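You operate a simulated robot arm through the tools that you are given. There is no shell and no other tool.

You run a simulated two-armed robot. Do the job below in one go: nothing can be reset, and whatever is moved stays where it is left.

TASK
Gauge the three tyres in the rack and mark the most worn one with the crayon.
Fine: gauge and crayon go back where they stood. Set down upright: tread gauge, yellow crayon.

It is judged by the outcome, as a careful person would: the job done as asked, and still so three seconds after it is handed in. It fails if anything else is knocked over, pushed out of place, dropped, spilled or broken.

THE ROBOT
Two 7-joint arms with fingered hands on one trunk that stands fixed in place. Base frame: the origin is at the foot of the trunk, x ahead of it, y to its left, z up. Units: cm, rad, N and s.
The left shoulder is at [9, 12.8, 113.4], the right one opposite. Payload 5 kg a hand.
Tool frame (each hand has its own): the origin (TCP) lies between the finger pads and is the grasp point; the fingertips stand 3.7 cm ahead of it; z points along the fingers, y is the line along which they close. The gripper opens to 12.4 cm. The gripper's body begins 4.3 cm behind the TCP. The gripper is a hand of 3 fingers: y runs from the thumb to the fingers, the wrist lies at [-2.1, -11.6, -20.3] in the tool frame, and closing takes about 1.5 s.
Orientation is told as [roll, pitch, yaw] about the base's x, y, z axes, in that order, counted from this pose: with the fingers straight down and the wrist toward the robot, the tool's x, y and z point along [0, 1, 0], [1, 0, 0] and [0, 0, -1] of the base frame.

THE INTERFACE
- The arms move only by the tool apply_moves. It takes "left_deltas", "right_deltas" or both (then of equal length, played together; a hand with none holds still); each is a list of rows, each a list of 3 entries, a list of its own where there are three numbers: the finger opening in cm, from 0 to 12.4, then the shift along the base's x, y, z in cm, then the turn, a rotation vector about the base's x, y, z in rad. In form: [[fingers, [tx, ty, tz], [rx, ry, rz]], ...]. A call has 1 to 20 rows; each row is the pose to reach, as a shift and turn from the pose commanded when the call began. Each row takes 0.2 s and may step no farther than 5 cm and 0.15 rad from the row before; otherwise, or with a gripper value out of range, the whole call is refused. Where a pose cannot be reached the arm comes as near as it can. A force on the tool above 40 N (or 10 N above the force at the start of the call, whichever is more), or a blocked arm, ends the call early, and 0.2 s more pass. The fingers move at their own pace (about 4.5 cm/s each) and stop on an object; they squeeze with about 21 N. The grip force told is the motor's: it shows also when the fingers shut on nothing. Time passes only in rows, and 0.2 s behind the last, so rows that repeat a pose let the fingers close. It gives the time, the measured TCP pose, the force on the tool (base axes), the opening and the grip force at its end, in the units of the frame above (readings bear some noise), with the torque about the TCP (base axes, N m) and any sound that the robot's microphone picked up.
- Cameras (640 x 400 px; columns grow to the right, rows downward): "scene" is now at [24.25, -7.77, 131.99]; the picture's right is [-0.71, -0.70, 0.00], its down [-0.31, 0.31, -0.90] and it looks along [0.63, -0.64, -0.44] (base axes); focal length 214 px, centre (320, 200). "left" rides on the left gripper at [-7.2, -10.4, -15.4] in its tool frame; the picture's right is [-0.83, -0.26, 0.49], its down [0.51, -0.72, 0.47] and it looks along [0.23, 0.64, 0.73] (tool axes); focal length 243 px, centre (320, 200). "right" rides on the right gripper at [7.2, -10.4, -15.4] in its tool frame; the picture's right is [-0.83, 0.26, -0.49], its down [-0.51, -0.72, 0.47] and it looks along [-0.23, 0.64, 0.73] (tool axes); focal length 243 px, centre (320, 200). There is no depth. A picture from a camera that has moved, and an enlarged one, comes with that camera's place and axes in the base frame and with its lens. The place of the scene camera against the robot may be out by one fixed shift of up to 2.5 cm in any direction.
- camera(camera): a new picture of that camera. It takes no simulated time.
- raise_lower(by): slides the trunk up (or, below 0, down) by that many cm; the arms and the scene camera ride with it, the base frame stays. It gives what a move gives, with no picture.
- preshape(shape, hand): the hand has 3 fingers and takes this shape, open, in about a second: jaw (thumb against the fingers, like two jaws); tri (thumb and two fingers); tip (a fingertip pinch); poke (one finger out to press); point (the index stretched); flat (the hand flat); cup (the hand cupped); fist (a fist). The gripper value then closes the fingers along that shape, each until it touches; the sizes above hold for jaw. It gives what a move gives, with no picture.
- turn_head(pan, tilt): turns the head with the scene camera to pan (to the left, within 1.396 rad either way) and tilt (down, from -0.506 to 1.204), counted from straight ahead of the robot. It gives what a move gives.
- close_up(camera, box): a new picture of the part [left, top, right, bottom] of that camera's present view, enlarged. It takes no simulated time.
- job_done(): hands the job in; it is judged then, once.

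Nothing tells you positions but the pictures and the camera data. Unless the task says otherwise, let go and move clear before handing in.

The tools are called after "Call:" as name(argument=value, ...) on one line, values as JSON. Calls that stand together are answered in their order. apply_moves: Moves the arms, as the interface text tells. Its arguments: {"type":"object","properties":{"left_deltas":{"type":"array","items":{"type":"array"}},"right_deltas":{"type":"array","items":{"type":"array"}}},"required":[]} The other tools are called the same way: raise_lower (by) slides the trunk up or down; preshape (shape, hand) gives the hand a shape; turn_head (pan, tilt) turns the head that bears the scene camera; camera (camera) takes a picture; close_up (camera, box) takes an enlarged picture of a part of a camera's view; job_done () hands the job in.

At the start:

```text
time: 0.0
left_tool_pos: [60.05, -3.36, 123.06]
left_orientation: [0.0, -0.002, 0.0]
left_contact_force: [-1.0, -0.2, -0.1]
left_ft_torque: [0.0, -0.01, -0.02]
left_opening: 12.37
left_gripper_force: 0.1
left_shape: jaw
right_tool_pos: [47.85, -55.4, 119.3]
right_orientation: [0.001, -0.003, 0.0]
right_contact_force: [0.3, -0.4, -0.3]
right_ft_torque: [-0.01, 0.0, -0.01]
right_opening: 12.39
right_gripper_force: 0.0
right_shape: jaw
trunk travel left (down, up): [-32.5, 23.8]
head pan, tilt: [-0.796, 0.452]
```

scene: 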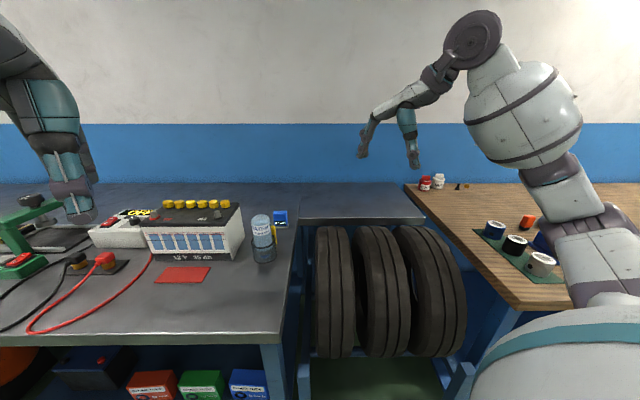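
right: 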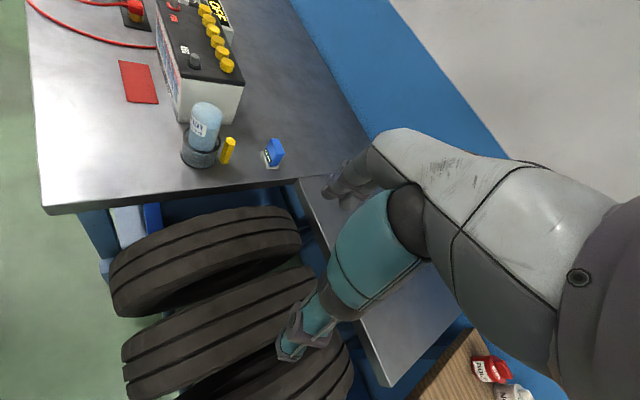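
left: 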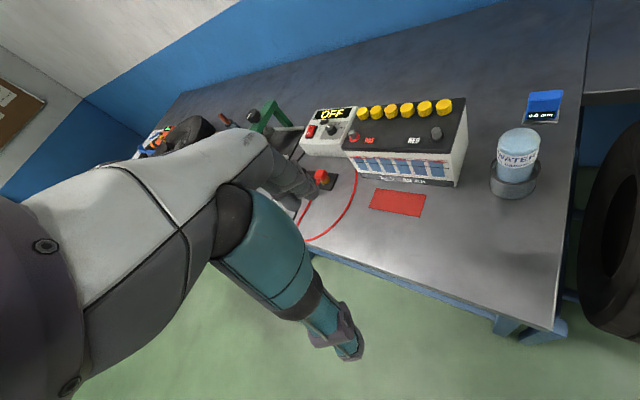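

I see a workbench with a battery, a water bottle, a blue tread gauge and a yellow crayon near the bench's right edge, and three tyres in a rack between two benches. I'll look closer before moving anything.

Call:
close_up(camera="scene", box=[230, 180, 490, 370])

Call:
close_up(camera="right", box=[160, 80, 320, 180])

Call:
close_up(camera="left", box=[460, 70, 620, 210])

Call:
close_up(camera="right", box=[80, 180, 380, 400])

```text
2.11 times, centred on (360, 275) of scene
camera zoom: at [24.25, -7.77, 131.99], right [-0.71, -0.7, 0.0], down [-0.31, 0.31, -0.9], along [0.63, -0.64, -0.44], focal length 452 px, centre (236, 42)
```

zoom: 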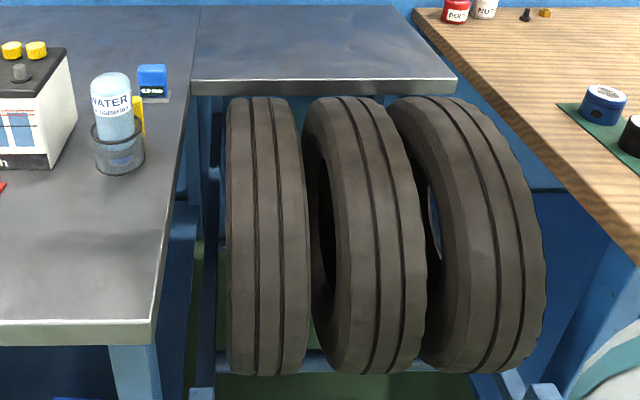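

```text
4.00 times, centred on (240, 130) of right
camera zoom: at [37.34, -48.17, 134.74], right [0.26, -0.83, 0.49], down [-0.72, -0.51, -0.47], along [0.64, -0.23, -0.73], focal length 970 px, centre (640, 480)
```

zoom: 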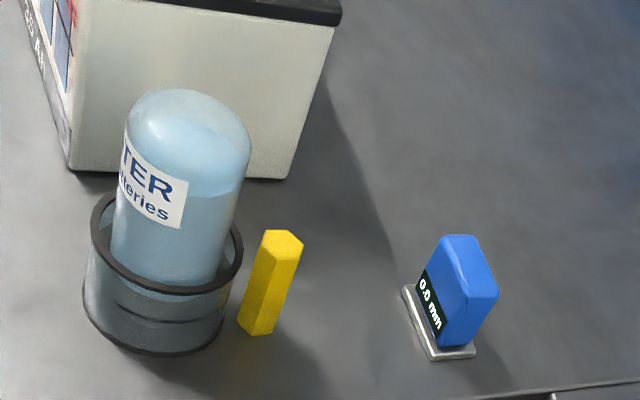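

```text
2.86 times, centred on (540, 140) of left
camera zoom: at [49.62, -10.54, 138.44], right [-0.26, -0.83, -0.49], down [-0.72, 0.51, -0.47], along [0.64, 0.23, -0.73], focal length 693 px, centre (-309, 371)
```

zoom: 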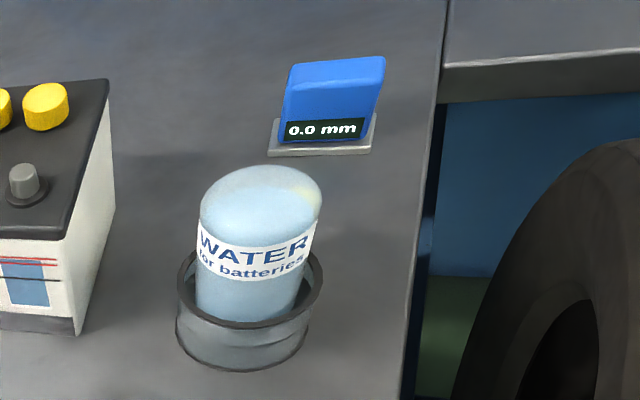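

```text
1.82 times, centred on (230, 290) of right
camera zoom: at [37.34, -48.17, 134.74], right [0.26, -0.83, 0.49], down [-0.72, -0.51, -0.47], along [0.64, -0.23, -0.73], focal length 441 px, centre (484, 36)
```

zoom: 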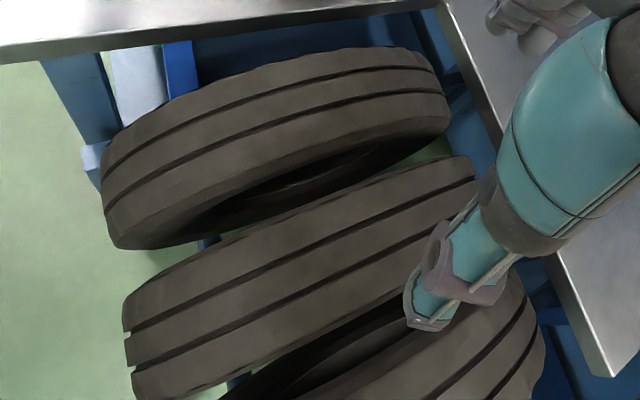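

The benches and rack run at about 45° to the base axes. From the pictures I put the gauge near (83, -47), the crayon near (75, -38) beside the water bottle, and the tyre tops around z 94. I'll look at the hand's shape and the rack in more detail before moving.

Call:
close_up(camera="scene", box=[340, 50, 480, 180])

Call:
close_up(camera="scene", box=[0, 20, 160, 240])

Call:
close_up(camera="scene", box=[230, 195, 310, 275])

Call:
close_up(camera="scene", box=[300, 215, 480, 300])

```text
3.08 times, centred on (410, 115) of scene
camera zoom: at [24.25, -7.77, 131.99], right [-0.71, -0.7, 0.0], down [-0.31, 0.31, -0.9], along [0.63, -0.64, -0.44], focal length 660 px, centre (43, 462)
```

zoom: 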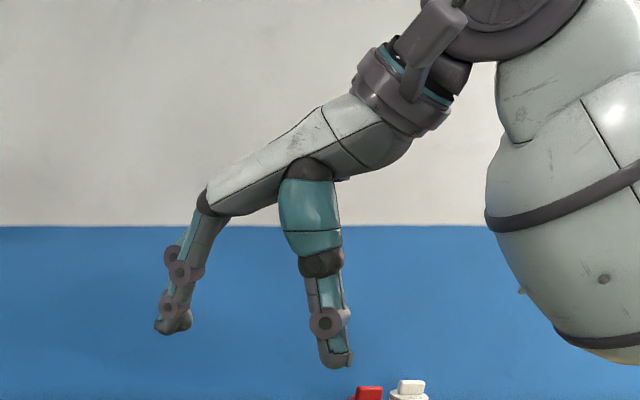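

```text
1.82 times, centred on (80, 130) of scene
camera zoom: at [24.25, -7.77, 131.99], right [-0.71, -0.7, 0.0], down [-0.31, 0.31, -0.9], along [0.63, -0.64, -0.44], focal length 390 px, centre (756, 327)
```

zoom: 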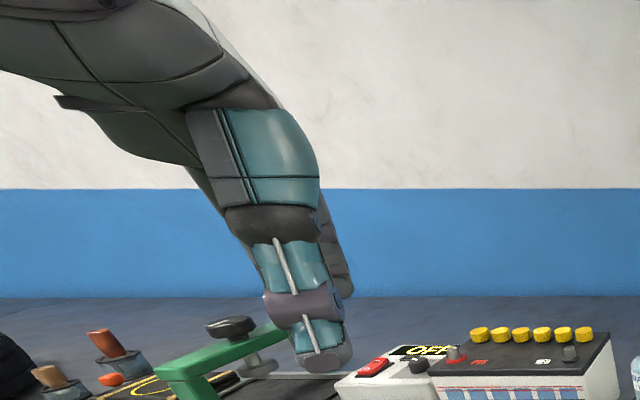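

```text
5.00 times, centred on (270, 235) of scene
camera zoom: at [24.25, -7.77, 131.99], right [-0.71, -0.7, 0.0], down [-0.31, 0.31, -0.9], along [0.63, -0.64, -0.44], focal length 1072 px, centre (570, 25)
```

zoom: 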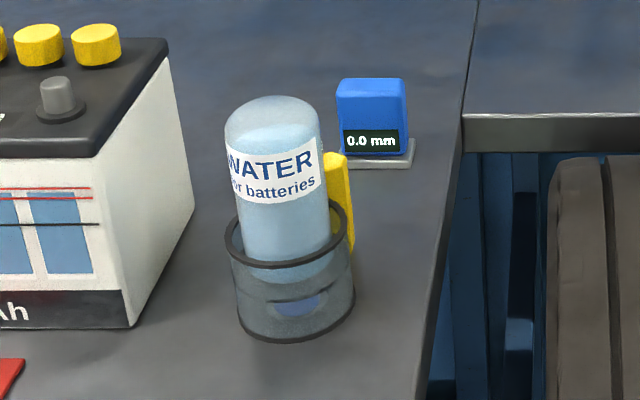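

```text
3.56 times, centred on (390, 258) of scene
camera zoom: at [24.25, -7.77, 131.99], right [-0.71, -0.7, 0.0], down [-0.31, 0.31, -0.9], along [0.63, -0.64, -0.44], focal length 763 px, centre (71, -4)
```

zoom: 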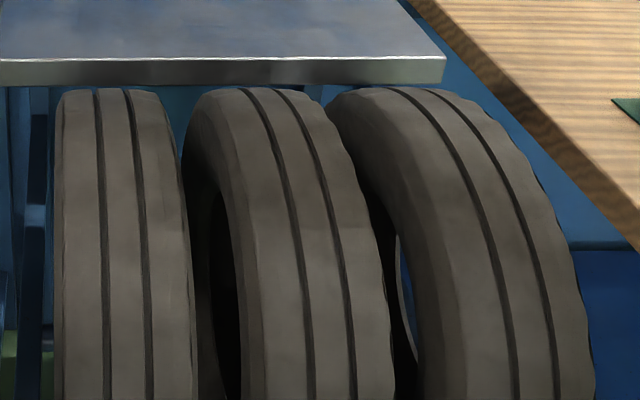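

Call:
close_up(camera="right", box=[260, 120, 460, 370])

Call:
close_up(camera="scene", box=[350, 100, 430, 180])

```text
1.60 times, centred on (360, 245) of right
camera zoom: at [37.34, -48.17, 134.74], right [0.26, -0.83, 0.49], down [-0.72, -0.51, -0.47], along [0.64, -0.23, -0.73], focal length 388 px, centre (256, 128)
```

zoom: 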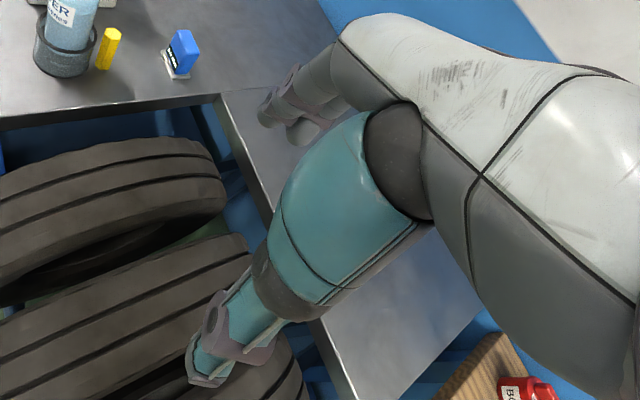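

```text
5.00 times, centred on (390, 140) of scene
camera zoom: at [24.25, -7.77, 131.99], right [-0.71, -0.7, 0.0], down [-0.31, 0.31, -0.9], along [0.63, -0.64, -0.44], focal length 1072 px, centre (-30, 500)
```

zoom: 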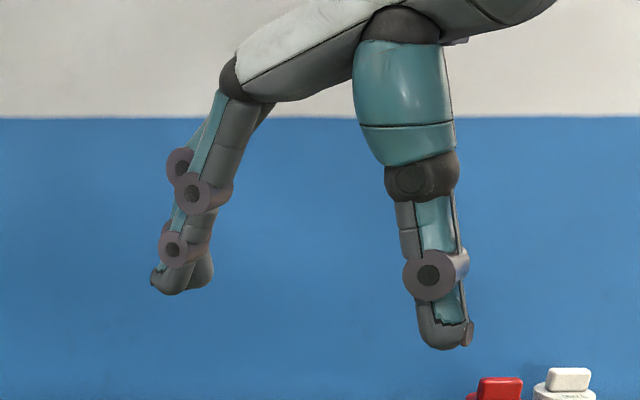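

The hand has a thumb facing two fingers, with a slanted palm above them. I'll bring the right hand nearer the gauge at a safe height, yawed 45° so the fingers will close across the gauge's width and leave the display visible.

Call:
apply_moves(right_deltas=[[12.4, [3.4, 0.9, 0], [0, 0, 0.131]], [12.4, [6.8, 1.8, 0], [0, 0, 0.262]], [12.4, [10.2, 2.7, 0], [0, 0, 0.393]], [12.4, [13.6, 3.6, 0], [0, 0, 0.524]], [12.4, [17, 4.5, 0], [0, 0, 0.655]], [12.4, [20, 5, 0], [0, 0, 0.785]], [12.4, [20, 5, 0], [0, 0, 0.785]]])

Call:
camera(camera="right")

Call:
camera(camera="scene")

```text
time: 1.6
left_tool_pos: [59.93, -3.21, 123.04]
left_orientation: [0.0, -0.002, 0.0]
left_contact_force: [-0.5, -0.6, 0.3]
left_ft_torque: [0.01, -0.02, 0.03]
left_opening: 12.35
left_gripper_force: 0.0
left_shape: jaw
right_tool_pos: [67.71, -50.57, 119.5]
right_orientation: [-0.002, -0.003, 0.786]
right_contact_force: [-0.4, -0.3, -0.2]
right_ft_torque: [0.02, -0.06, 0.0]
right_opening: 12.38
right_gripper_force: 0.1
right_shape: jaw
trunk travel left (down, up): [-32.5, 23.8]
head pan, tilt: [-0.796, 0.452]
```

```text
taken
camera right: at [55.17, -52.88, 134.81], right [0.77, -0.4, 0.49], down [-0.15, -0.87, -0.47], along [0.62, 0.29, -0.73], focal length 243 px, centre (320, 200)
```

right: 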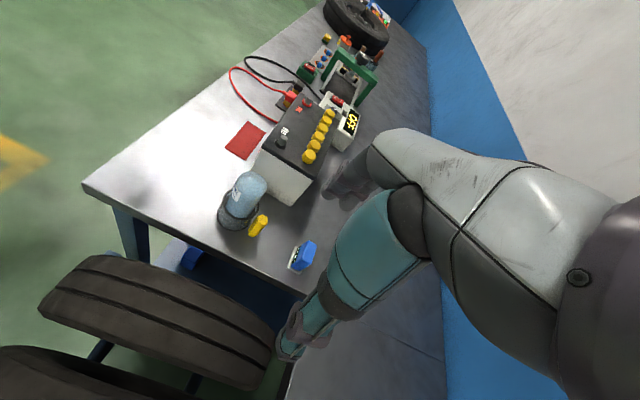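

```text
taken
camera scene: at [24.14, -7.8, 132.01], right [-0.71, -0.7, 0.0], down [-0.31, 0.31, -0.9], along [0.63, -0.64, -0.44], focal length 214 px, centre (320, 200)
```

scene: 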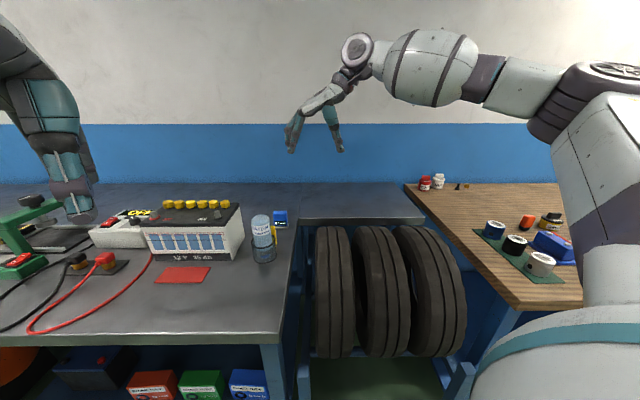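

Call:
close_up(camera="right", box=[200, 160, 330, 290])

Call:
close_up(camera="right", box=[0, 240, 300, 400])

```text
3.08 times, centred on (265, 225) of right
camera zoom: at [55.17, -52.88, 134.81], right [0.77, -0.4, 0.49], down [-0.15, -0.87, -0.47], along [0.62, 0.29, -0.73], focal length 746 px, centre (489, 123)
```

zoom: 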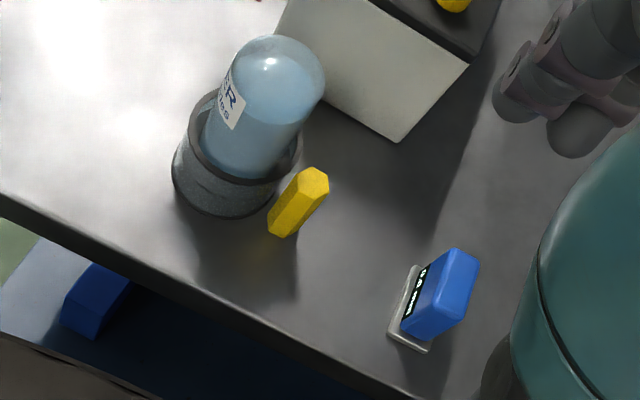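

```text
2.13 times, centred on (150, 320) of right
camera zoom: at [55.17, -52.88, 134.81], right [0.77, -0.4, 0.49], down [-0.15, -0.87, -0.47], along [0.62, 0.29, -0.73], focal length 518 px, centre (683, -56)
```

zoom: 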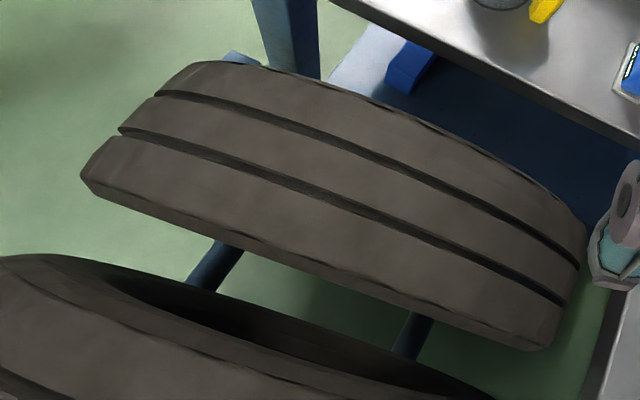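

The gauge centre comes out at about (83.1, -46.8) with its top near z 91, and the crayon at about (75.2, -37.8). I'll move above the gauge with the hand tilted 30° away from the robot for reach, then check with the cameras.

Call:
apply_moves(right_deltas=[[9, [3, 0.7, -2.7], [-0.074, -0.074, 0]], [9, [6.1, 1.4, -5.3], [-0.148, -0.148, 0]], [9, [9.1, 2.1, -8], [-0.222, -0.222, 0]], [9, [12.2, 2.8, -10.6], [-0.296, -0.296, 0]], [9, [15.2, 3.56, -13.3], [-0.37, -0.37, 0]], [9, [15.2, 3.56, -13.3], [-0.37, -0.37, 0]], [9, [15.2, 3.56, -13.3], [-0.37, -0.37, 0]]])

Call:
camera(camera="right")

Call:
camera(camera="scene")

Call:
camera(camera="left")

```text
time: 3.2
left_tool_pos: [60.18, -3.29, 122.99]
left_orientation: [-0.001, -0.001, 0.0]
left_contact_force: [0.1, 0.2, -0.6]
left_ft_torque: [0.01, -0.02, -0.01]
left_opening: 12.36
left_gripper_force: 0.0
left_shape: jaw
right_tool_pos: [82.79, -46.91, 106.21]
right_orientation: [-0.522, -0.002, 0.785]
right_contact_force: [-0.8, 0.0, 0.5]
right_ft_torque: [0.01, 0.01, 0.03]
right_opening: 9.05
right_gripper_force: 0.1
right_shape: jaw
trunk travel left (down, up): [-32.5, 23.8]
head pan, tilt: [-0.796, 0.452]
```

```text
taken
camera right: at [65.56, -44.46, 115.79], right [0.52, -0.15, 0.84], down [-0.03, -0.99, -0.16], along [0.85, 0.05, -0.52], focal length 243 px, centre (320, 200)
```

right: 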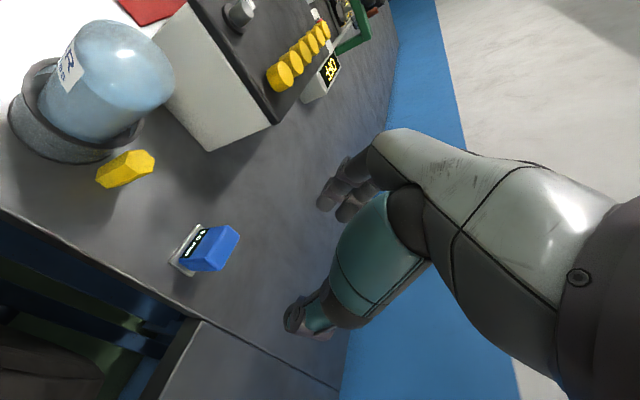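

```text
taken
camera scene: at [24.28, -7.75, 131.99], right [-0.71, -0.7, 0.0], down [-0.31, 0.31, -0.9], along [0.63, -0.64, -0.44], focal length 214 px, centre (320, 200)
```

scene: 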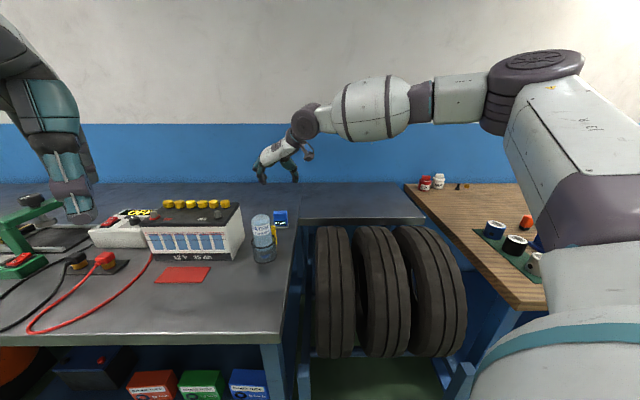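

```text
taken
camera left: at [49.65, -10.52, 138.44], right [-0.26, -0.83, -0.49], down [-0.72, 0.51, -0.47], along [0.64, 0.23, -0.73], focal length 243 px, centre (320, 200)
```

left: 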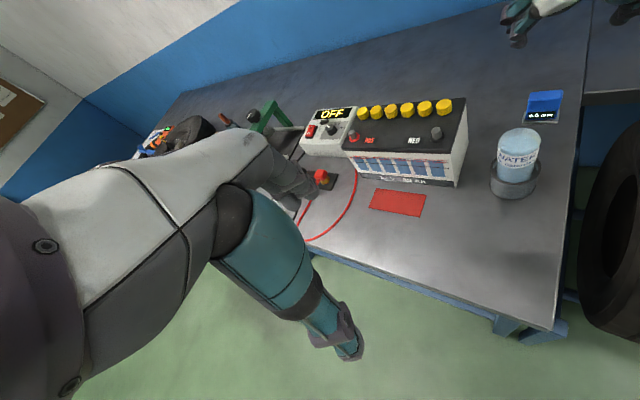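

Call:
close_up(camera="right", box=[150, 200, 350, 350])

Call:
close_up(camera="right", box=[0, 20, 180, 210])

Call:
close_up(camera="left", box=[470, 0, 610, 140])

```text
2.67 times, centred on (250, 275) of right
camera zoom: at [65.56, -44.46, 115.79], right [0.52, -0.15, 0.84], down [-0.03, -0.99, -0.16], along [0.85, 0.05, -0.52], focal length 647 px, centre (507, 0)
```

zoom: 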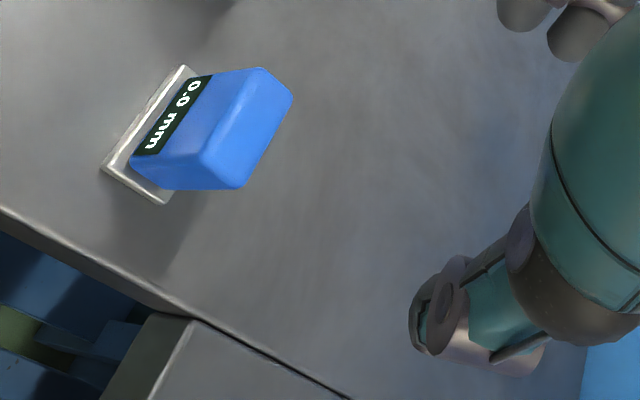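

```text
2.11 times, centred on (90, 115) of right
camera zoom: at [65.56, -44.46, 115.79], right [0.52, -0.15, 0.84], down [-0.03, -0.99, -0.16], along [0.85, 0.05, -0.52], focal length 511 px, centre (804, 379)
```

zoom: 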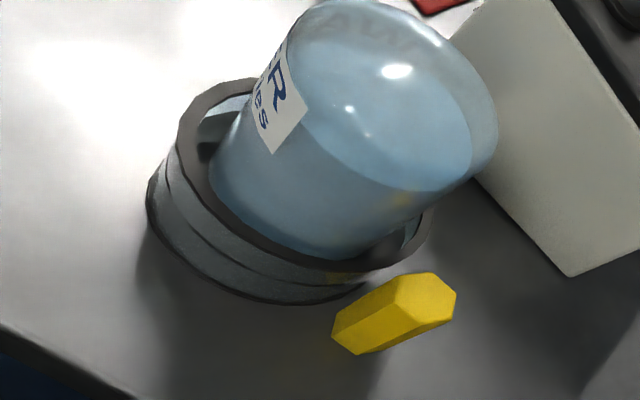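

```text
2.86 times, centred on (540, 70) of left
camera zoom: at [49.65, -10.52, 138.44], right [-0.26, -0.83, -0.49], down [-0.72, 0.51, -0.47], along [0.64, 0.23, -0.73], focal length 693 px, centre (-309, 571)
```

zoom: 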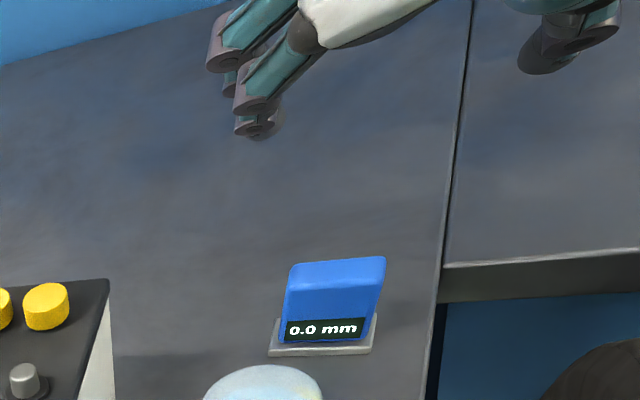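

The gauge plate measures roughly 5.7 × 3.3 cm with the body's top near z 91.4, and the hand needs to go about 0.4 cm further left along the gauge's width. I'll descend around it with the fingers 9 cm open.

Call:
apply_moves(right_deltas=[[9, [0.28, 0.28, -3.5], [0, 0, 0]], [9, [0.3, 0.26, -7], [0, 0, 0]], [9, [0.3, 0.26, -10.5], [0, 0, 0]], [9, [0.3, 0.26, -13.5], [0, 0, 0]], [9, [0.3, 0.26, -14.7], [0, 0, 0]], [9, [0.3, 0.26, -14.7], [0, 0, 0]]])

Call:
camera(camera="right")

Call:
close_up(camera="left", box=[470, 0, 610, 140])

Call:
close_up(camera="scene", box=[230, 165, 330, 265])

```text
time: 4.6
left_tool_pos: [60.02, -3.33, 123.13]
left_orientation: [-0.001, -0.001, 0.0]
left_contact_force: [0.3, -0.5, 0.0]
left_ft_torque: [0.01, -0.03, -0.02]
left_opening: 12.36
left_gripper_force: 0.1
left_shape: jaw
right_tool_pos: [83.28, -46.66, 91.41]
right_orientation: [-0.522, -0.002, 0.786]
right_contact_force: [-0.6, 0.3, -0.3]
right_ft_torque: [0.0, 0.0, 0.01]
right_opening: 9.0
right_gripper_force: 0.0
right_shape: jaw
trunk travel left (down, up): [-32.5, 23.8]
head pan, tilt: [-0.796, 0.452]
```

```text
taken
camera right: at [66.06, -44.09, 101.09], right [0.52, -0.15, 0.84], down [-0.03, -0.99, -0.16], along [0.85, 0.05, -0.52], focal length 243 px, centre (320, 200)
```

right: 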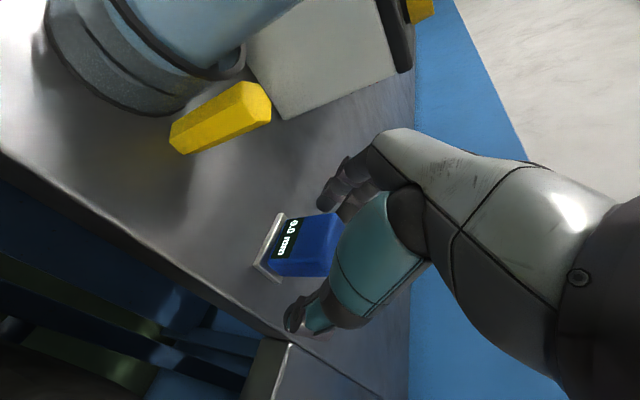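

```text
2.86 times, centred on (540, 70) of left
camera zoom: at [49.62, -10.53, 138.45], right [-0.26, -0.83, -0.49], down [-0.72, 0.51, -0.47], along [0.64, 0.23, -0.73], focal length 693 px, centre (-309, 571)
```

zoom: 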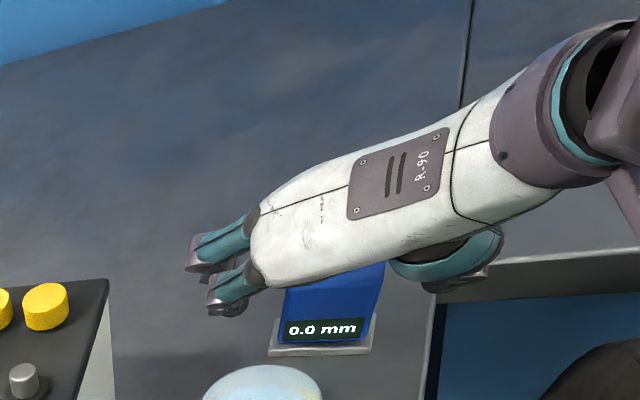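

```text
4.00 times, centred on (280, 215) of scene
camera zoom: at [24.24, -7.76, 131.99], right [-0.71, -0.7, 0.0], down [-0.31, 0.31, -0.9], along [0.63, -0.64, -0.44], focal length 858 px, centre (480, 140)
```

zoom: 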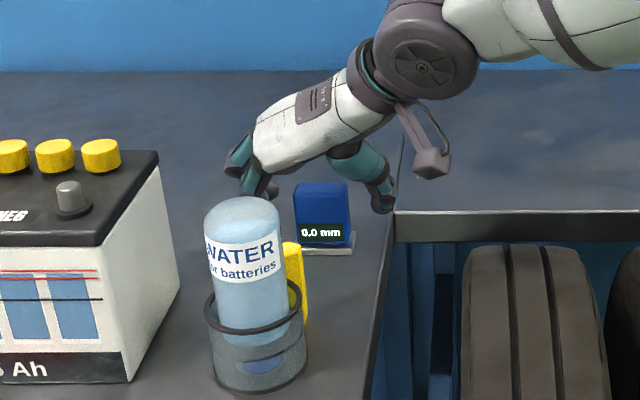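

Call:
close_up(camera="right", box=[230, 140, 410, 350])

Call:
close_up(camera="scene", box=[280, 190, 340, 240])

```text
1.90 times, centred on (320, 245) of right
camera zoom: at [66.06, -44.09, 101.09], right [0.52, -0.15, 0.84], down [-0.03, -0.99, -0.16], along [0.85, 0.05, -0.52], focal length 462 px, centre (320, 114)
```

zoom: 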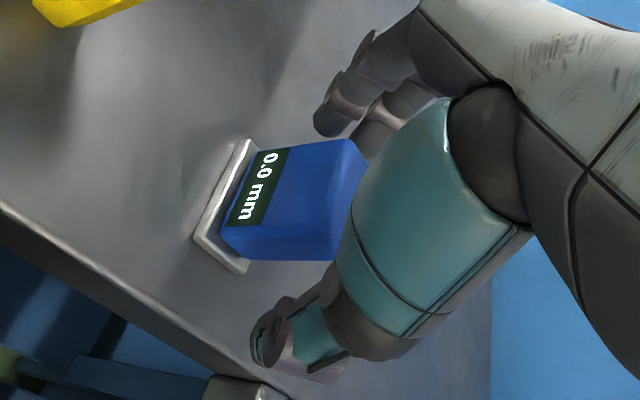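

```text
8.00 times, centred on (310, 215) of scene
camera zoom: at [24.24, -7.76, 131.99], right [-0.71, -0.7, 0.0], down [-0.31, 0.31, -0.9], along [0.63, -0.64, -0.44], focal length 1716 px, centre (400, 80)
```

zoom: 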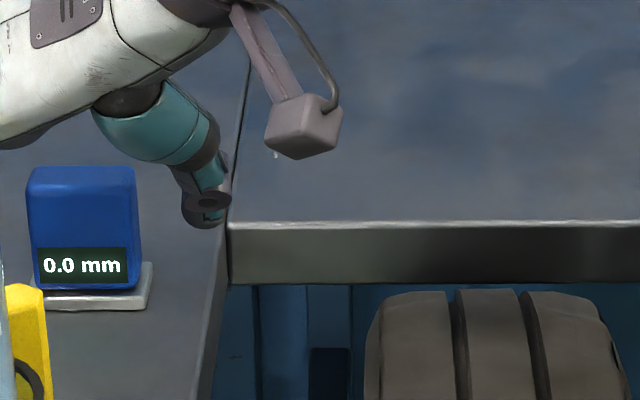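

The fingers straddle the gauge and are well centred. I'll lower a further centimetre and close in stages.

Call:
apply_moves(right_deltas=[[9, [0, 0, -0.6], [0, 0, 0]], [9, [0, 0, -1.1], [0, 0, 0]], [7.5, [0, 0, -1.1], [0, 0, 0]], [6.5, [0, 0, -1.1], [0, 0, 0]], [6.0, [0, 0, -1.1], [0, 0, 0]], [6.0, [0, 0, -1.1], [0, 0, 0]]])

Call:
close_up(camera="right", box=[230, 140, 410, 350])

Call:
close_up(camera="scene", box=[250, 180, 330, 240])

```text
time: 6.0
left_tool_pos: [60.1, -3.34, 123.09]
left_orientation: [0.001, 0.0, -0.002]
left_contact_force: [-0.1, -0.4, 0.4]
left_ft_torque: [0.03, 0.0, 0.0]
left_opening: 12.36
left_gripper_force: 0.1
left_shape: jaw
right_tool_pos: [83.33, -46.54, 90.36]
right_orientation: [-0.525, -0.003, 0.785]
right_contact_force: [0.9, -0.6, -0.3]
right_ft_torque: [-0.02, 0.03, -0.01]
right_opening: 6.06
right_gripper_force: 0.0
right_shape: jaw
trunk travel left (down, up): [-32.5, 23.8]
head pan, tilt: [-0.796, 0.452]
```

```text
1.90 times, centred on (320, 245) of right
camera zoom: at [66.05, -44.09, 99.99], right [0.52, -0.15, 0.84], down [-0.03, -0.99, -0.16], along [0.85, 0.05, -0.52], focal length 462 px, centre (320, 114)
```

zoom: 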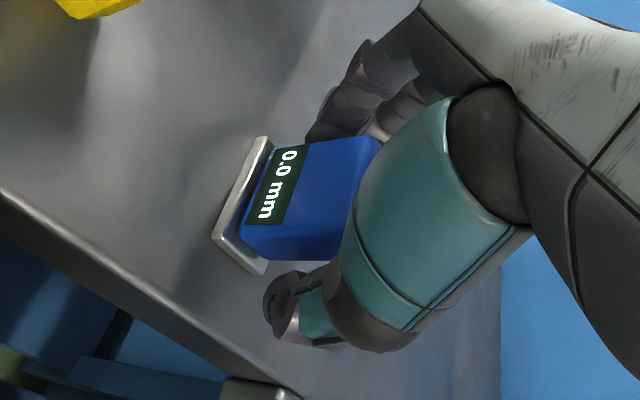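

```text
6.67 times, centred on (290, 210) of scene
camera zoom: at [24.25, -7.77, 131.99], right [-0.71, -0.7, 0.0], down [-0.31, 0.31, -0.9], along [0.63, -0.64, -0.44], focal length 1430 px, centre (520, 133)
```

zoom: 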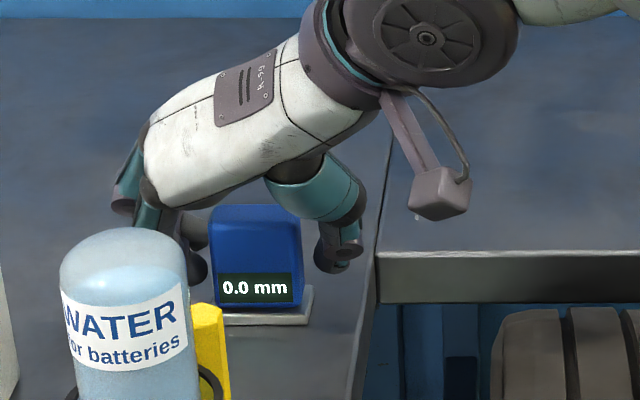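

Call:
apply_moves(right_deltas=[[5.6, [0, 0, 0], [0, 0, 0]], [5.3, [0, 0, 0], [0, 0, 0]], [5.0, [0, 0, 0], [0, 0, 0]], [4.6, [0, 0, 0], [0, 0, 0]], [4.6, [0, 0, 0], [0, 0, 0]]])

Call:
close_up(camera="right", box=[230, 140, 410, 350])

Call:
close_up(camera="scene", box=[250, 180, 330, 240])

```text
time: 7.2
left_tool_pos: [60.06, -3.26, 123.06]
left_orientation: [0.001, -0.001, -0.001]
left_contact_force: [0.0, 0.0, -0.8]
left_ft_torque: [0.03, 0.01, 0.01]
left_opening: 12.34
left_gripper_force: 0.1
left_shape: jaw
right_tool_pos: [83.27, -46.7, 90.32]
right_orientation: [-0.524, -0.003, 0.785]
right_contact_force: [0.0, 0.2, -0.5]
right_ft_torque: [-0.01, 0.0, -0.02]
right_opening: 4.7
right_gripper_force: 0.1
right_shape: jaw
trunk travel left (down, up): [-32.5, 23.8]
head pan, tilt: [-0.796, 0.452]
```

```text
1.90 times, centred on (320, 245) of right
camera zoom: at [66.06, -44.09, 99.99], right [0.52, -0.15, 0.84], down [-0.03, -0.99, -0.16], along [0.85, 0.05, -0.52], focal length 462 px, centre (320, 114)
```

zoom: 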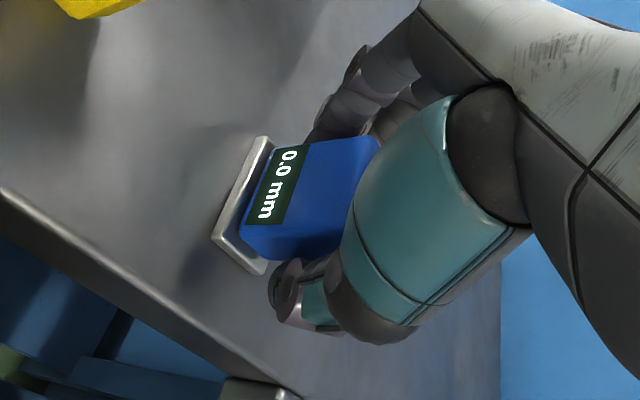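

```text
6.67 times, centred on (290, 210) of scene
camera zoom: at [24.25, -7.77, 131.99], right [-0.71, -0.7, 0.0], down [-0.31, 0.31, -0.9], along [0.63, -0.64, -0.44], focal length 1430 px, centre (520, 133)
```

zoom: 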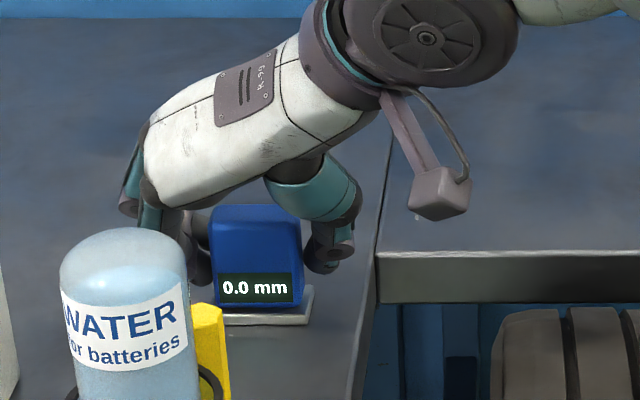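

Call:
apply_moves(right_deltas=[[4.4, [0, 0, 0], [0, 0, 0]], [4.2, [0, 0, 0], [0, 0, 0]], [4.0, [0, 0, 0], [0, 0, 0]], [3.8, [0, 0, 0], [0, 0, 0]], [3.8, [0, 0, 0], [0, 0, 0]]])

Call:
close_up(camera="right", box=[230, 140, 410, 350])

Call:
close_up(camera="scene", box=[250, 180, 330, 240])

```text
time: 8.4
left_tool_pos: [60.02, -3.25, 122.96]
left_orientation: [0.0, -0.001, 0.0]
left_contact_force: [0.4, -0.3, 0.0]
left_ft_torque: [-0.04, -0.03, -0.04]
left_opening: 12.36
left_gripper_force: 0.0
left_shape: jaw
right_tool_pos: [83.38, -46.64, 90.32]
right_orientation: [-0.524, -0.001, 0.785]
right_contact_force: [0.0, 0.2, 1.8]
right_ft_torque: [0.07, 0.0, 0.0]
right_opening: 3.4
right_gripper_force: 20.6
right_shape: jaw
trunk travel left (down, up): [-32.5, 23.8]
head pan, tilt: [-0.796, 0.452]
```

```text
1.90 times, centred on (320, 245) of right
camera zoom: at [66.05, -44.09, 100.0], right [0.52, -0.15, 0.84], down [-0.03, -0.99, -0.16], along [0.85, 0.05, -0.52], focal length 462 px, centre (320, 114)
```

zoom: 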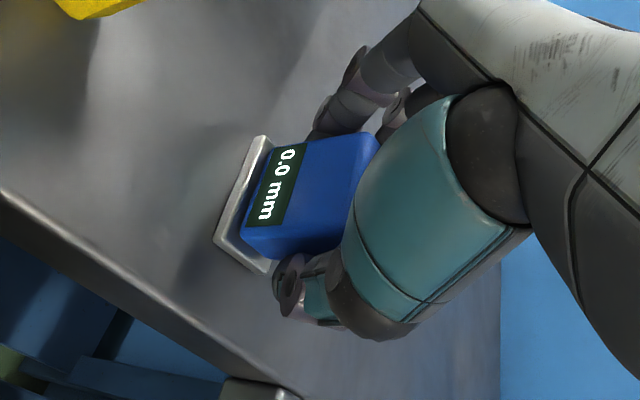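

```text
6.67 times, centred on (290, 210) of scene
camera zoom: at [24.23, -7.76, 131.99], right [-0.71, -0.7, 0.0], down [-0.31, 0.31, -0.9], along [0.63, -0.64, -0.44], focal length 1430 px, centre (520, 133)
```

zoom: 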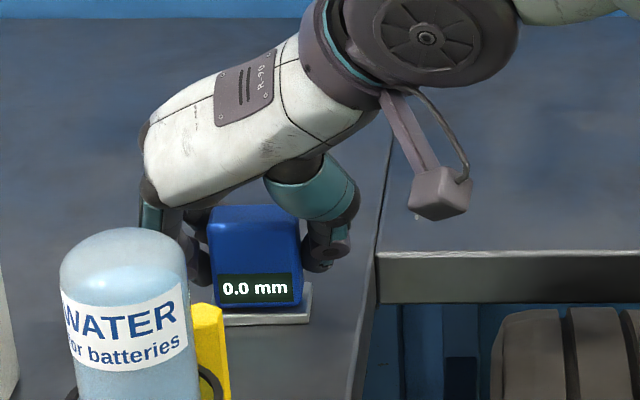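

The grip force shows 20.6 N, so the gauge seems held and hardly moved. I'll hold and lift a little to check.

Call:
apply_moves(right_deltas=[[3.0, [0, 0, 0], [0, 0, 0]], [3.0, [0, 0, 0], [0, 0, 0]], [3.0, [0, 0, 0.7], [0, 0, 0]], [3.0, [0, 0, 1.5], [0, 0, 0]], [3.0, [0, 0, 2.5], [0, 0, 0]], [3.0, [0, 0, 2.5], [0, 0, 0]]])

Call:
close_up(camera="right", box=[230, 140, 410, 350])

Call:
close_up(camera="scene", box=[250, 180, 330, 240])

```text
time: 9.8
left_tool_pos: [59.94, -3.11, 123.01]
left_orientation: [-0.001, 0.0, -0.001]
left_contact_force: [-0.2, 0.9, -0.6]
left_ft_torque: [-0.01, -0.02, -0.01]
left_opening: 12.35
left_gripper_force: 0.1
left_shape: jaw
right_tool_pos: [83.25, -46.81, 92.76]
right_orientation: [-0.524, -0.001, 0.787]
right_contact_force: [-0.5, 0.1, 0.0]
right_ft_torque: [-0.02, 0.03, -0.01]
right_opening: 3.3
right_gripper_force: 21.7
right_shape: jaw
trunk travel left (down, up): [-32.5, 23.8]
head pan, tilt: [-0.796, 0.452]
```

```text
1.90 times, centred on (320, 245) of right
camera zoom: at [66.08, -44.19, 102.45], right [0.52, -0.15, 0.84], down [-0.03, -0.99, -0.16], along [0.85, 0.05, -0.52], focal length 462 px, centre (320, 114)
```

zoom: 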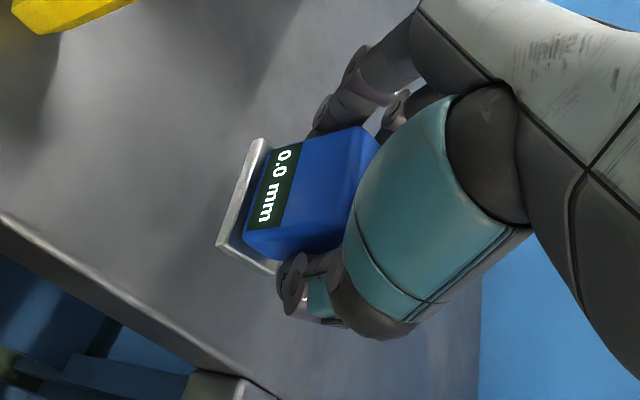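

```text
6.67 times, centred on (290, 210) of scene
camera zoom: at [24.27, -7.78, 131.98], right [-0.71, -0.7, 0.0], down [-0.31, 0.31, -0.9], along [0.63, -0.64, -0.44], focal length 1430 px, centre (520, 133)
```

zoom: 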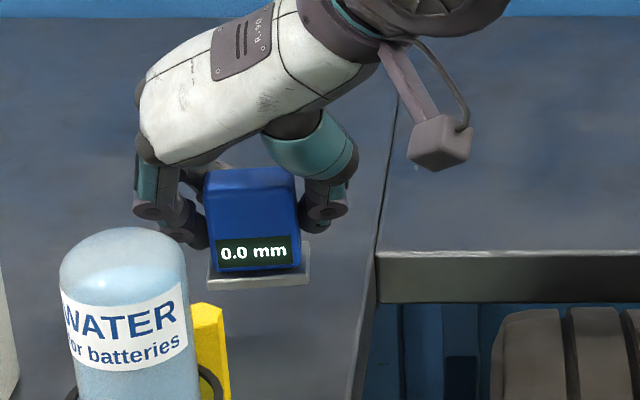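

Call:
close_up(camera="scene", box=[262, 192, 307, 222])

Call:
close_up(camera="left", box=[490, 30, 610, 130])

Call:
close_up(camera="right", box=[280, 170, 370, 290])

```text
13.33 times, centred on (284, 207) of scene
camera zoom: at [24.27, -7.78, 131.98], right [-0.71, -0.7, 0.0], down [-0.31, 0.31, -0.9], along [0.63, -0.64, -0.44], focal length 2860 px, centre (793, 107)
```

zoom: 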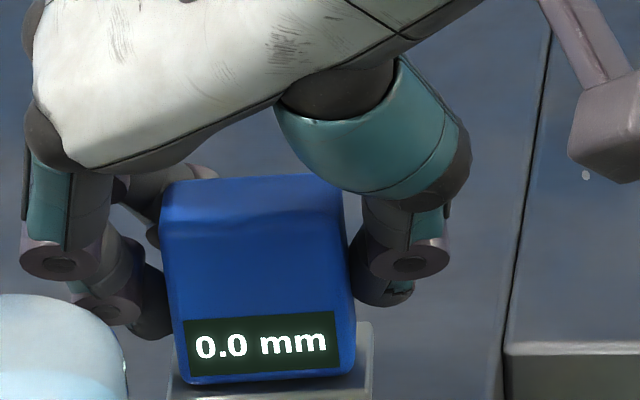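

```text
4.00 times, centred on (550, 80) of left
camera zoom: at [49.65, -10.55, 138.43], right [-0.26, -0.83, -0.49], down [-0.72, 0.51, -0.47], along [0.64, 0.23, -0.73], focal length 970 px, centre (-600, 680)
```

zoom: 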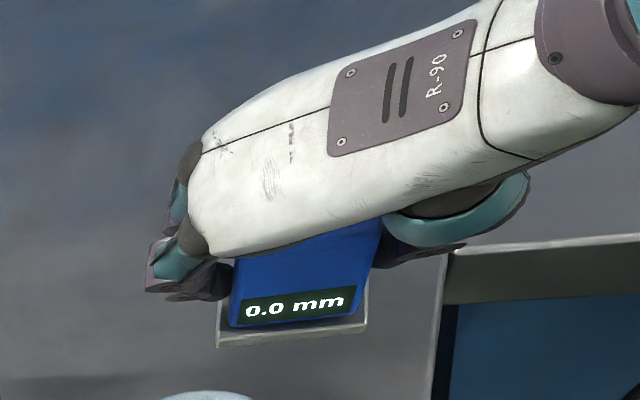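

```text
3.33 times, centred on (325, 230) of right
camera zoom: at [66.08, -44.19, 102.45], right [0.52, -0.15, 0.84], down [-0.03, -0.99, -0.16], along [0.85, 0.05, -0.52], focal length 809 px, centre (303, 100)
```

zoom: 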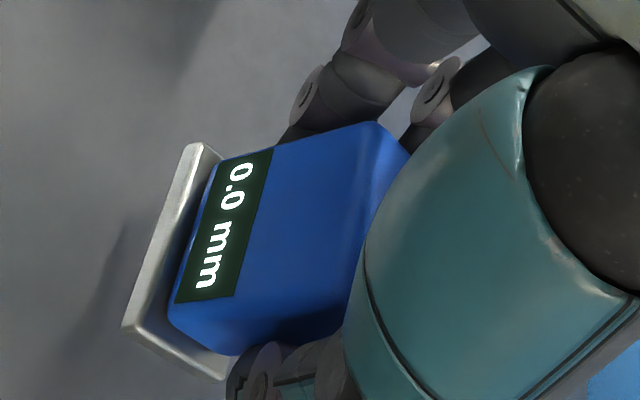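

The gauge lifts, but only one finger and the thumb are holding it because the other finger slipped behind the body. I'll set it back down and regrip with the hand shifted about 1.2 cm toward the robot.

Call:
apply_moves(right_deltas=[[3.0, [0, 0, -1], [0, 0, 0]], [3.0, [0, 0, -1.8], [0, 0, 0]], [3.0, [0, 0, -2.3], [0, 0, 0]], [3.0, [0, 0, -2.5], [0, 0, 0]], [3.6, [0, 0, -2.5], [0, 0, 0]], [4.2, [0, 0, -2.5], [0, 0, 0]], [5, [0, 0, -2.5], [0, 0, 0]], [6, [0, 0, -2.5], [0, 0, 0]], [6.5, [0, 0, -2.5], [0, 0, 0]], [6.5, [0, 0, -2.5], [0, 0, 0]]])

Call:
close_up(camera="right", box=[230, 140, 410, 350])

Call:
close_up(camera="scene", box=[250, 180, 330, 240])

```text
time: 12.0
left_tool_pos: [60.05, -3.35, 123.03]
left_orientation: [0.0, 0.0, 0.001]
left_contact_force: [0.5, -0.5, 1.0]
left_ft_torque: [-0.01, -0.02, 0.01]
left_opening: 12.37
left_gripper_force: 0.0
left_shape: jaw
right_tool_pos: [83.28, -46.59, 90.46]
right_orientation: [-0.524, -0.002, 0.785]
right_contact_force: [0.7, -0.6, 0.9]
right_ft_torque: [0.0, 0.03, -0.03]
right_opening: 6.43
right_gripper_force: 0.0
right_shape: jaw
trunk travel left (down, up): [-32.5, 23.8]
head pan, tilt: [-0.796, 0.452]
```

```text
1.90 times, centred on (320, 245) of right
camera zoom: at [66.01, -44.13, 100.02], right [0.52, -0.15, 0.84], down [-0.03, -0.99, -0.16], along [0.85, 0.05, -0.52], focal length 462 px, centre (320, 114)
```

zoom: 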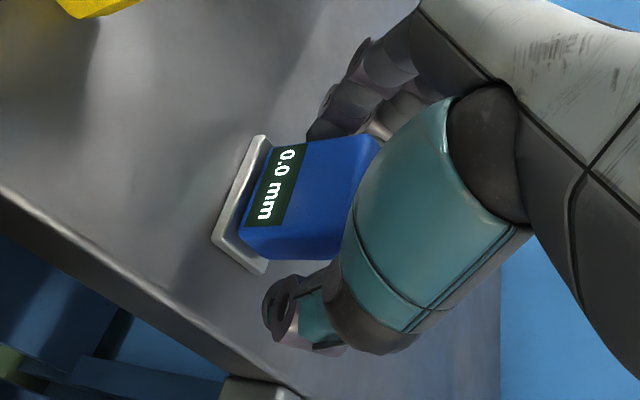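

```text
6.67 times, centred on (290, 210) of scene
camera zoom: at [24.25, -7.77, 131.99], right [-0.71, -0.7, 0.0], down [-0.31, 0.31, -0.9], along [0.63, -0.64, -0.44], focal length 1430 px, centre (520, 133)
```

zoom: 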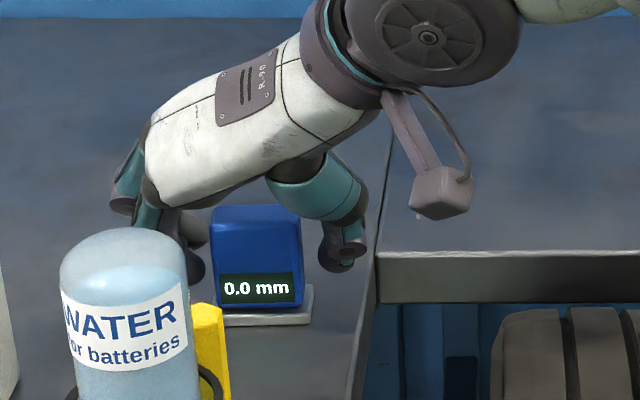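

Call:
apply_moves(right_deltas=[[6.5, [-0.45, 0.45, 0], [0, 0, 0]], [6.5, [-0.9, 0.9, 0], [0, 0, 0]], [5.6, [-0.9, 0.9, 0], [0, 0, 0]], [5.1, [-0.9, 0.9, 0], [0, 0, 0]], [4.7, [-0.9, 0.9, 0], [0, 0, 0]], [4.3, [-0.9, 0.9, 0], [0, 0, 0]], [4.0, [-0.9, 0.9, 0], [0, 0, 0]], [3.7, [-0.9, 0.9, 0], [0, 0, 0]], [3.7, [-0.9, 0.9, 0], [0, 0, 0]]])

Call:
close_up(camera="right", box=[230, 140, 410, 350])

Call:
close_up(camera="scene", box=[250, 180, 330, 240])

```text
time: 14.0
left_tool_pos: [59.96, -3.25, 122.89]
left_orientation: [0.001, 0.0, -0.001]
left_contact_force: [0.4, 0.5, 0.4]
left_ft_torque: [0.0, -0.04, 0.0]
left_opening: 12.37
left_gripper_force: 0.0
left_shape: jaw
right_tool_pos: [82.4, -45.65, 90.26]
right_orientation: [-0.525, -0.002, 0.786]
right_contact_force: [-0.5, -0.3, -0.4]
right_ft_torque: [0.03, -0.03, -0.01]
right_opening: 4.47
right_gripper_force: 21.6
right_shape: jaw
trunk travel left (down, up): [-32.5, 23.8]
head pan, tilt: [-0.796, 0.452]
```

```text
1.90 times, centred on (320, 245) of right
camera zoom: at [65.15, -43.24, 99.99], right [0.52, -0.15, 0.84], down [-0.03, -0.99, -0.16], along [0.85, 0.05, -0.52], focal length 462 px, centre (320, 114)
```

zoom: 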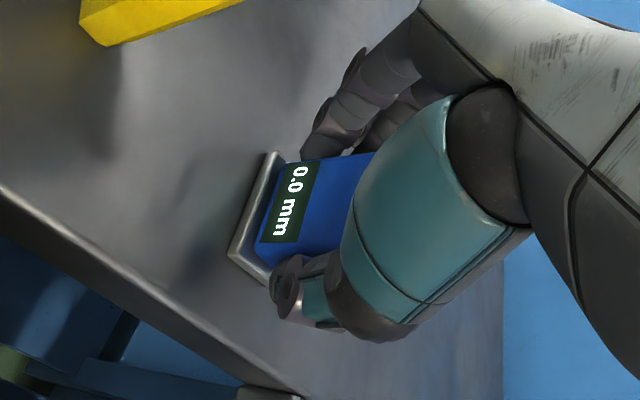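

```text
6.67 times, centred on (290, 210) of scene
camera zoom: at [24.25, -7.77, 131.99], right [-0.71, -0.7, 0.0], down [-0.31, 0.31, -0.9], along [0.63, -0.64, -0.44], focal length 1430 px, centre (520, 133)
```

zoom: 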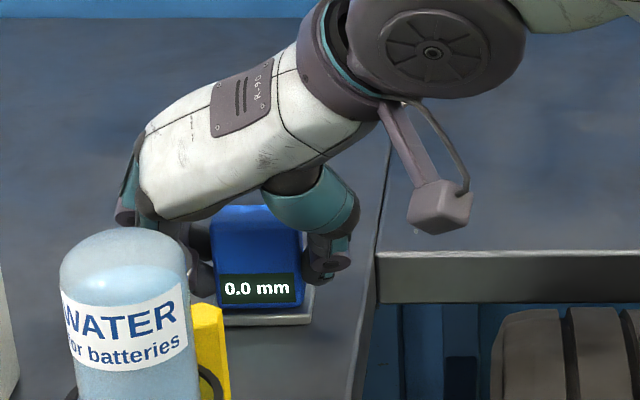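

Both fingers now touch: the opening is 4.47 cm at full grip and the gauge hasn't moved. I'll lift and check that it stays level.

Call:
apply_moves(right_deltas=[[3.7, [0, 0, 0], [0, 0, 0]], [3.7, [0, 0, 0.7], [0, 0, 0]], [3.7, [0, 0, 1.5], [0, 0, 0]], [3.7, [0, 0, 3.0], [0, 0, 0]], [3.7, [0, 0, 5], [0, 0, 0]], [3.7, [0, 0, 5], [0, 0, 0]]])

Call:
close_up(camera="right", box=[230, 140, 410, 350])

Call:
close_up(camera="scene", box=[262, 182, 307, 212])

Call:
close_up(camera="left", box=[490, 30, 610, 130])

```text
time: 15.4
left_tool_pos: [60.11, -3.34, 123.08]
left_orientation: [-0.001, 0.0, 0.0]
left_contact_force: [0.0, -0.5, -0.4]
left_ft_torque: [0.0, 0.01, 0.0]
left_opening: 12.35
left_gripper_force: 0.0
left_shape: jaw
right_tool_pos: [82.37, -45.83, 95.26]
right_orientation: [-0.525, 0.001, 0.785]
right_contact_force: [-0.6, 0.3, -1.5]
right_ft_torque: [0.01, 0.0, 0.02]
right_opening: 4.46
right_gripper_force: 20.8
right_shape: jaw
trunk travel left (down, up): [-32.5, 23.8]
head pan, tilt: [-0.796, 0.452]
```

```text
1.90 times, centred on (320, 245) of right
camera zoom: at [65.16, -43.28, 104.95], right [0.52, -0.15, 0.84], down [-0.03, -0.99, -0.16], along [0.85, 0.05, -0.52], focal length 462 px, centre (320, 114)
```

zoom: 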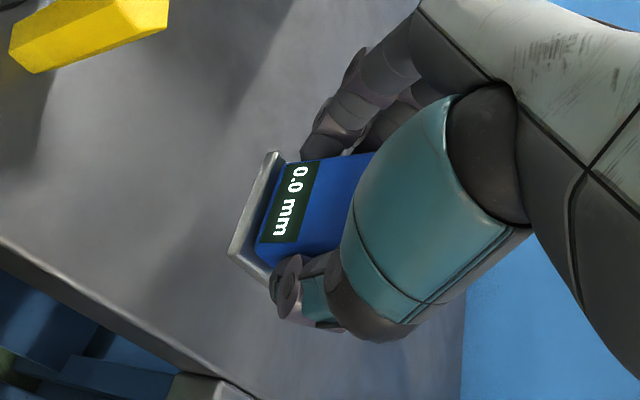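

```text
13.33 times, centred on (284, 197) of scene
camera zoom: at [24.31, -7.79, 131.97], right [-0.71, -0.7, 0.0], down [-0.31, 0.31, -0.9], along [0.63, -0.64, -0.44], focal length 2860 px, centre (793, 240)
```

zoom: 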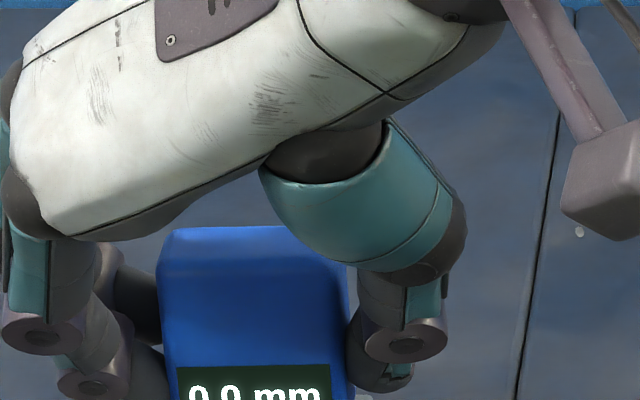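

```text
4.00 times, centred on (550, 80) of left
camera zoom: at [49.69, -10.57, 138.41], right [-0.26, -0.83, -0.49], down [-0.72, 0.51, -0.47], along [0.64, 0.23, -0.73], focal length 970 px, centre (-600, 680)
```

zoom: 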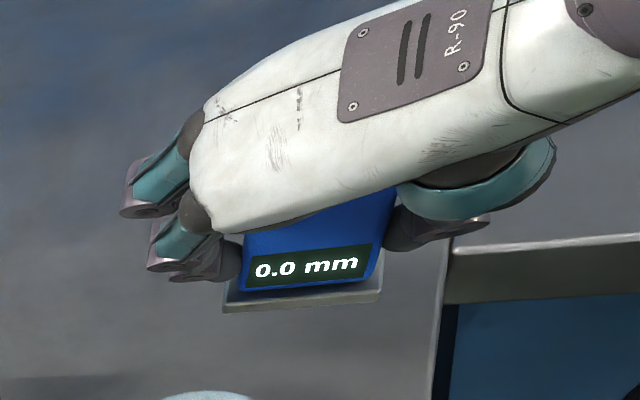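

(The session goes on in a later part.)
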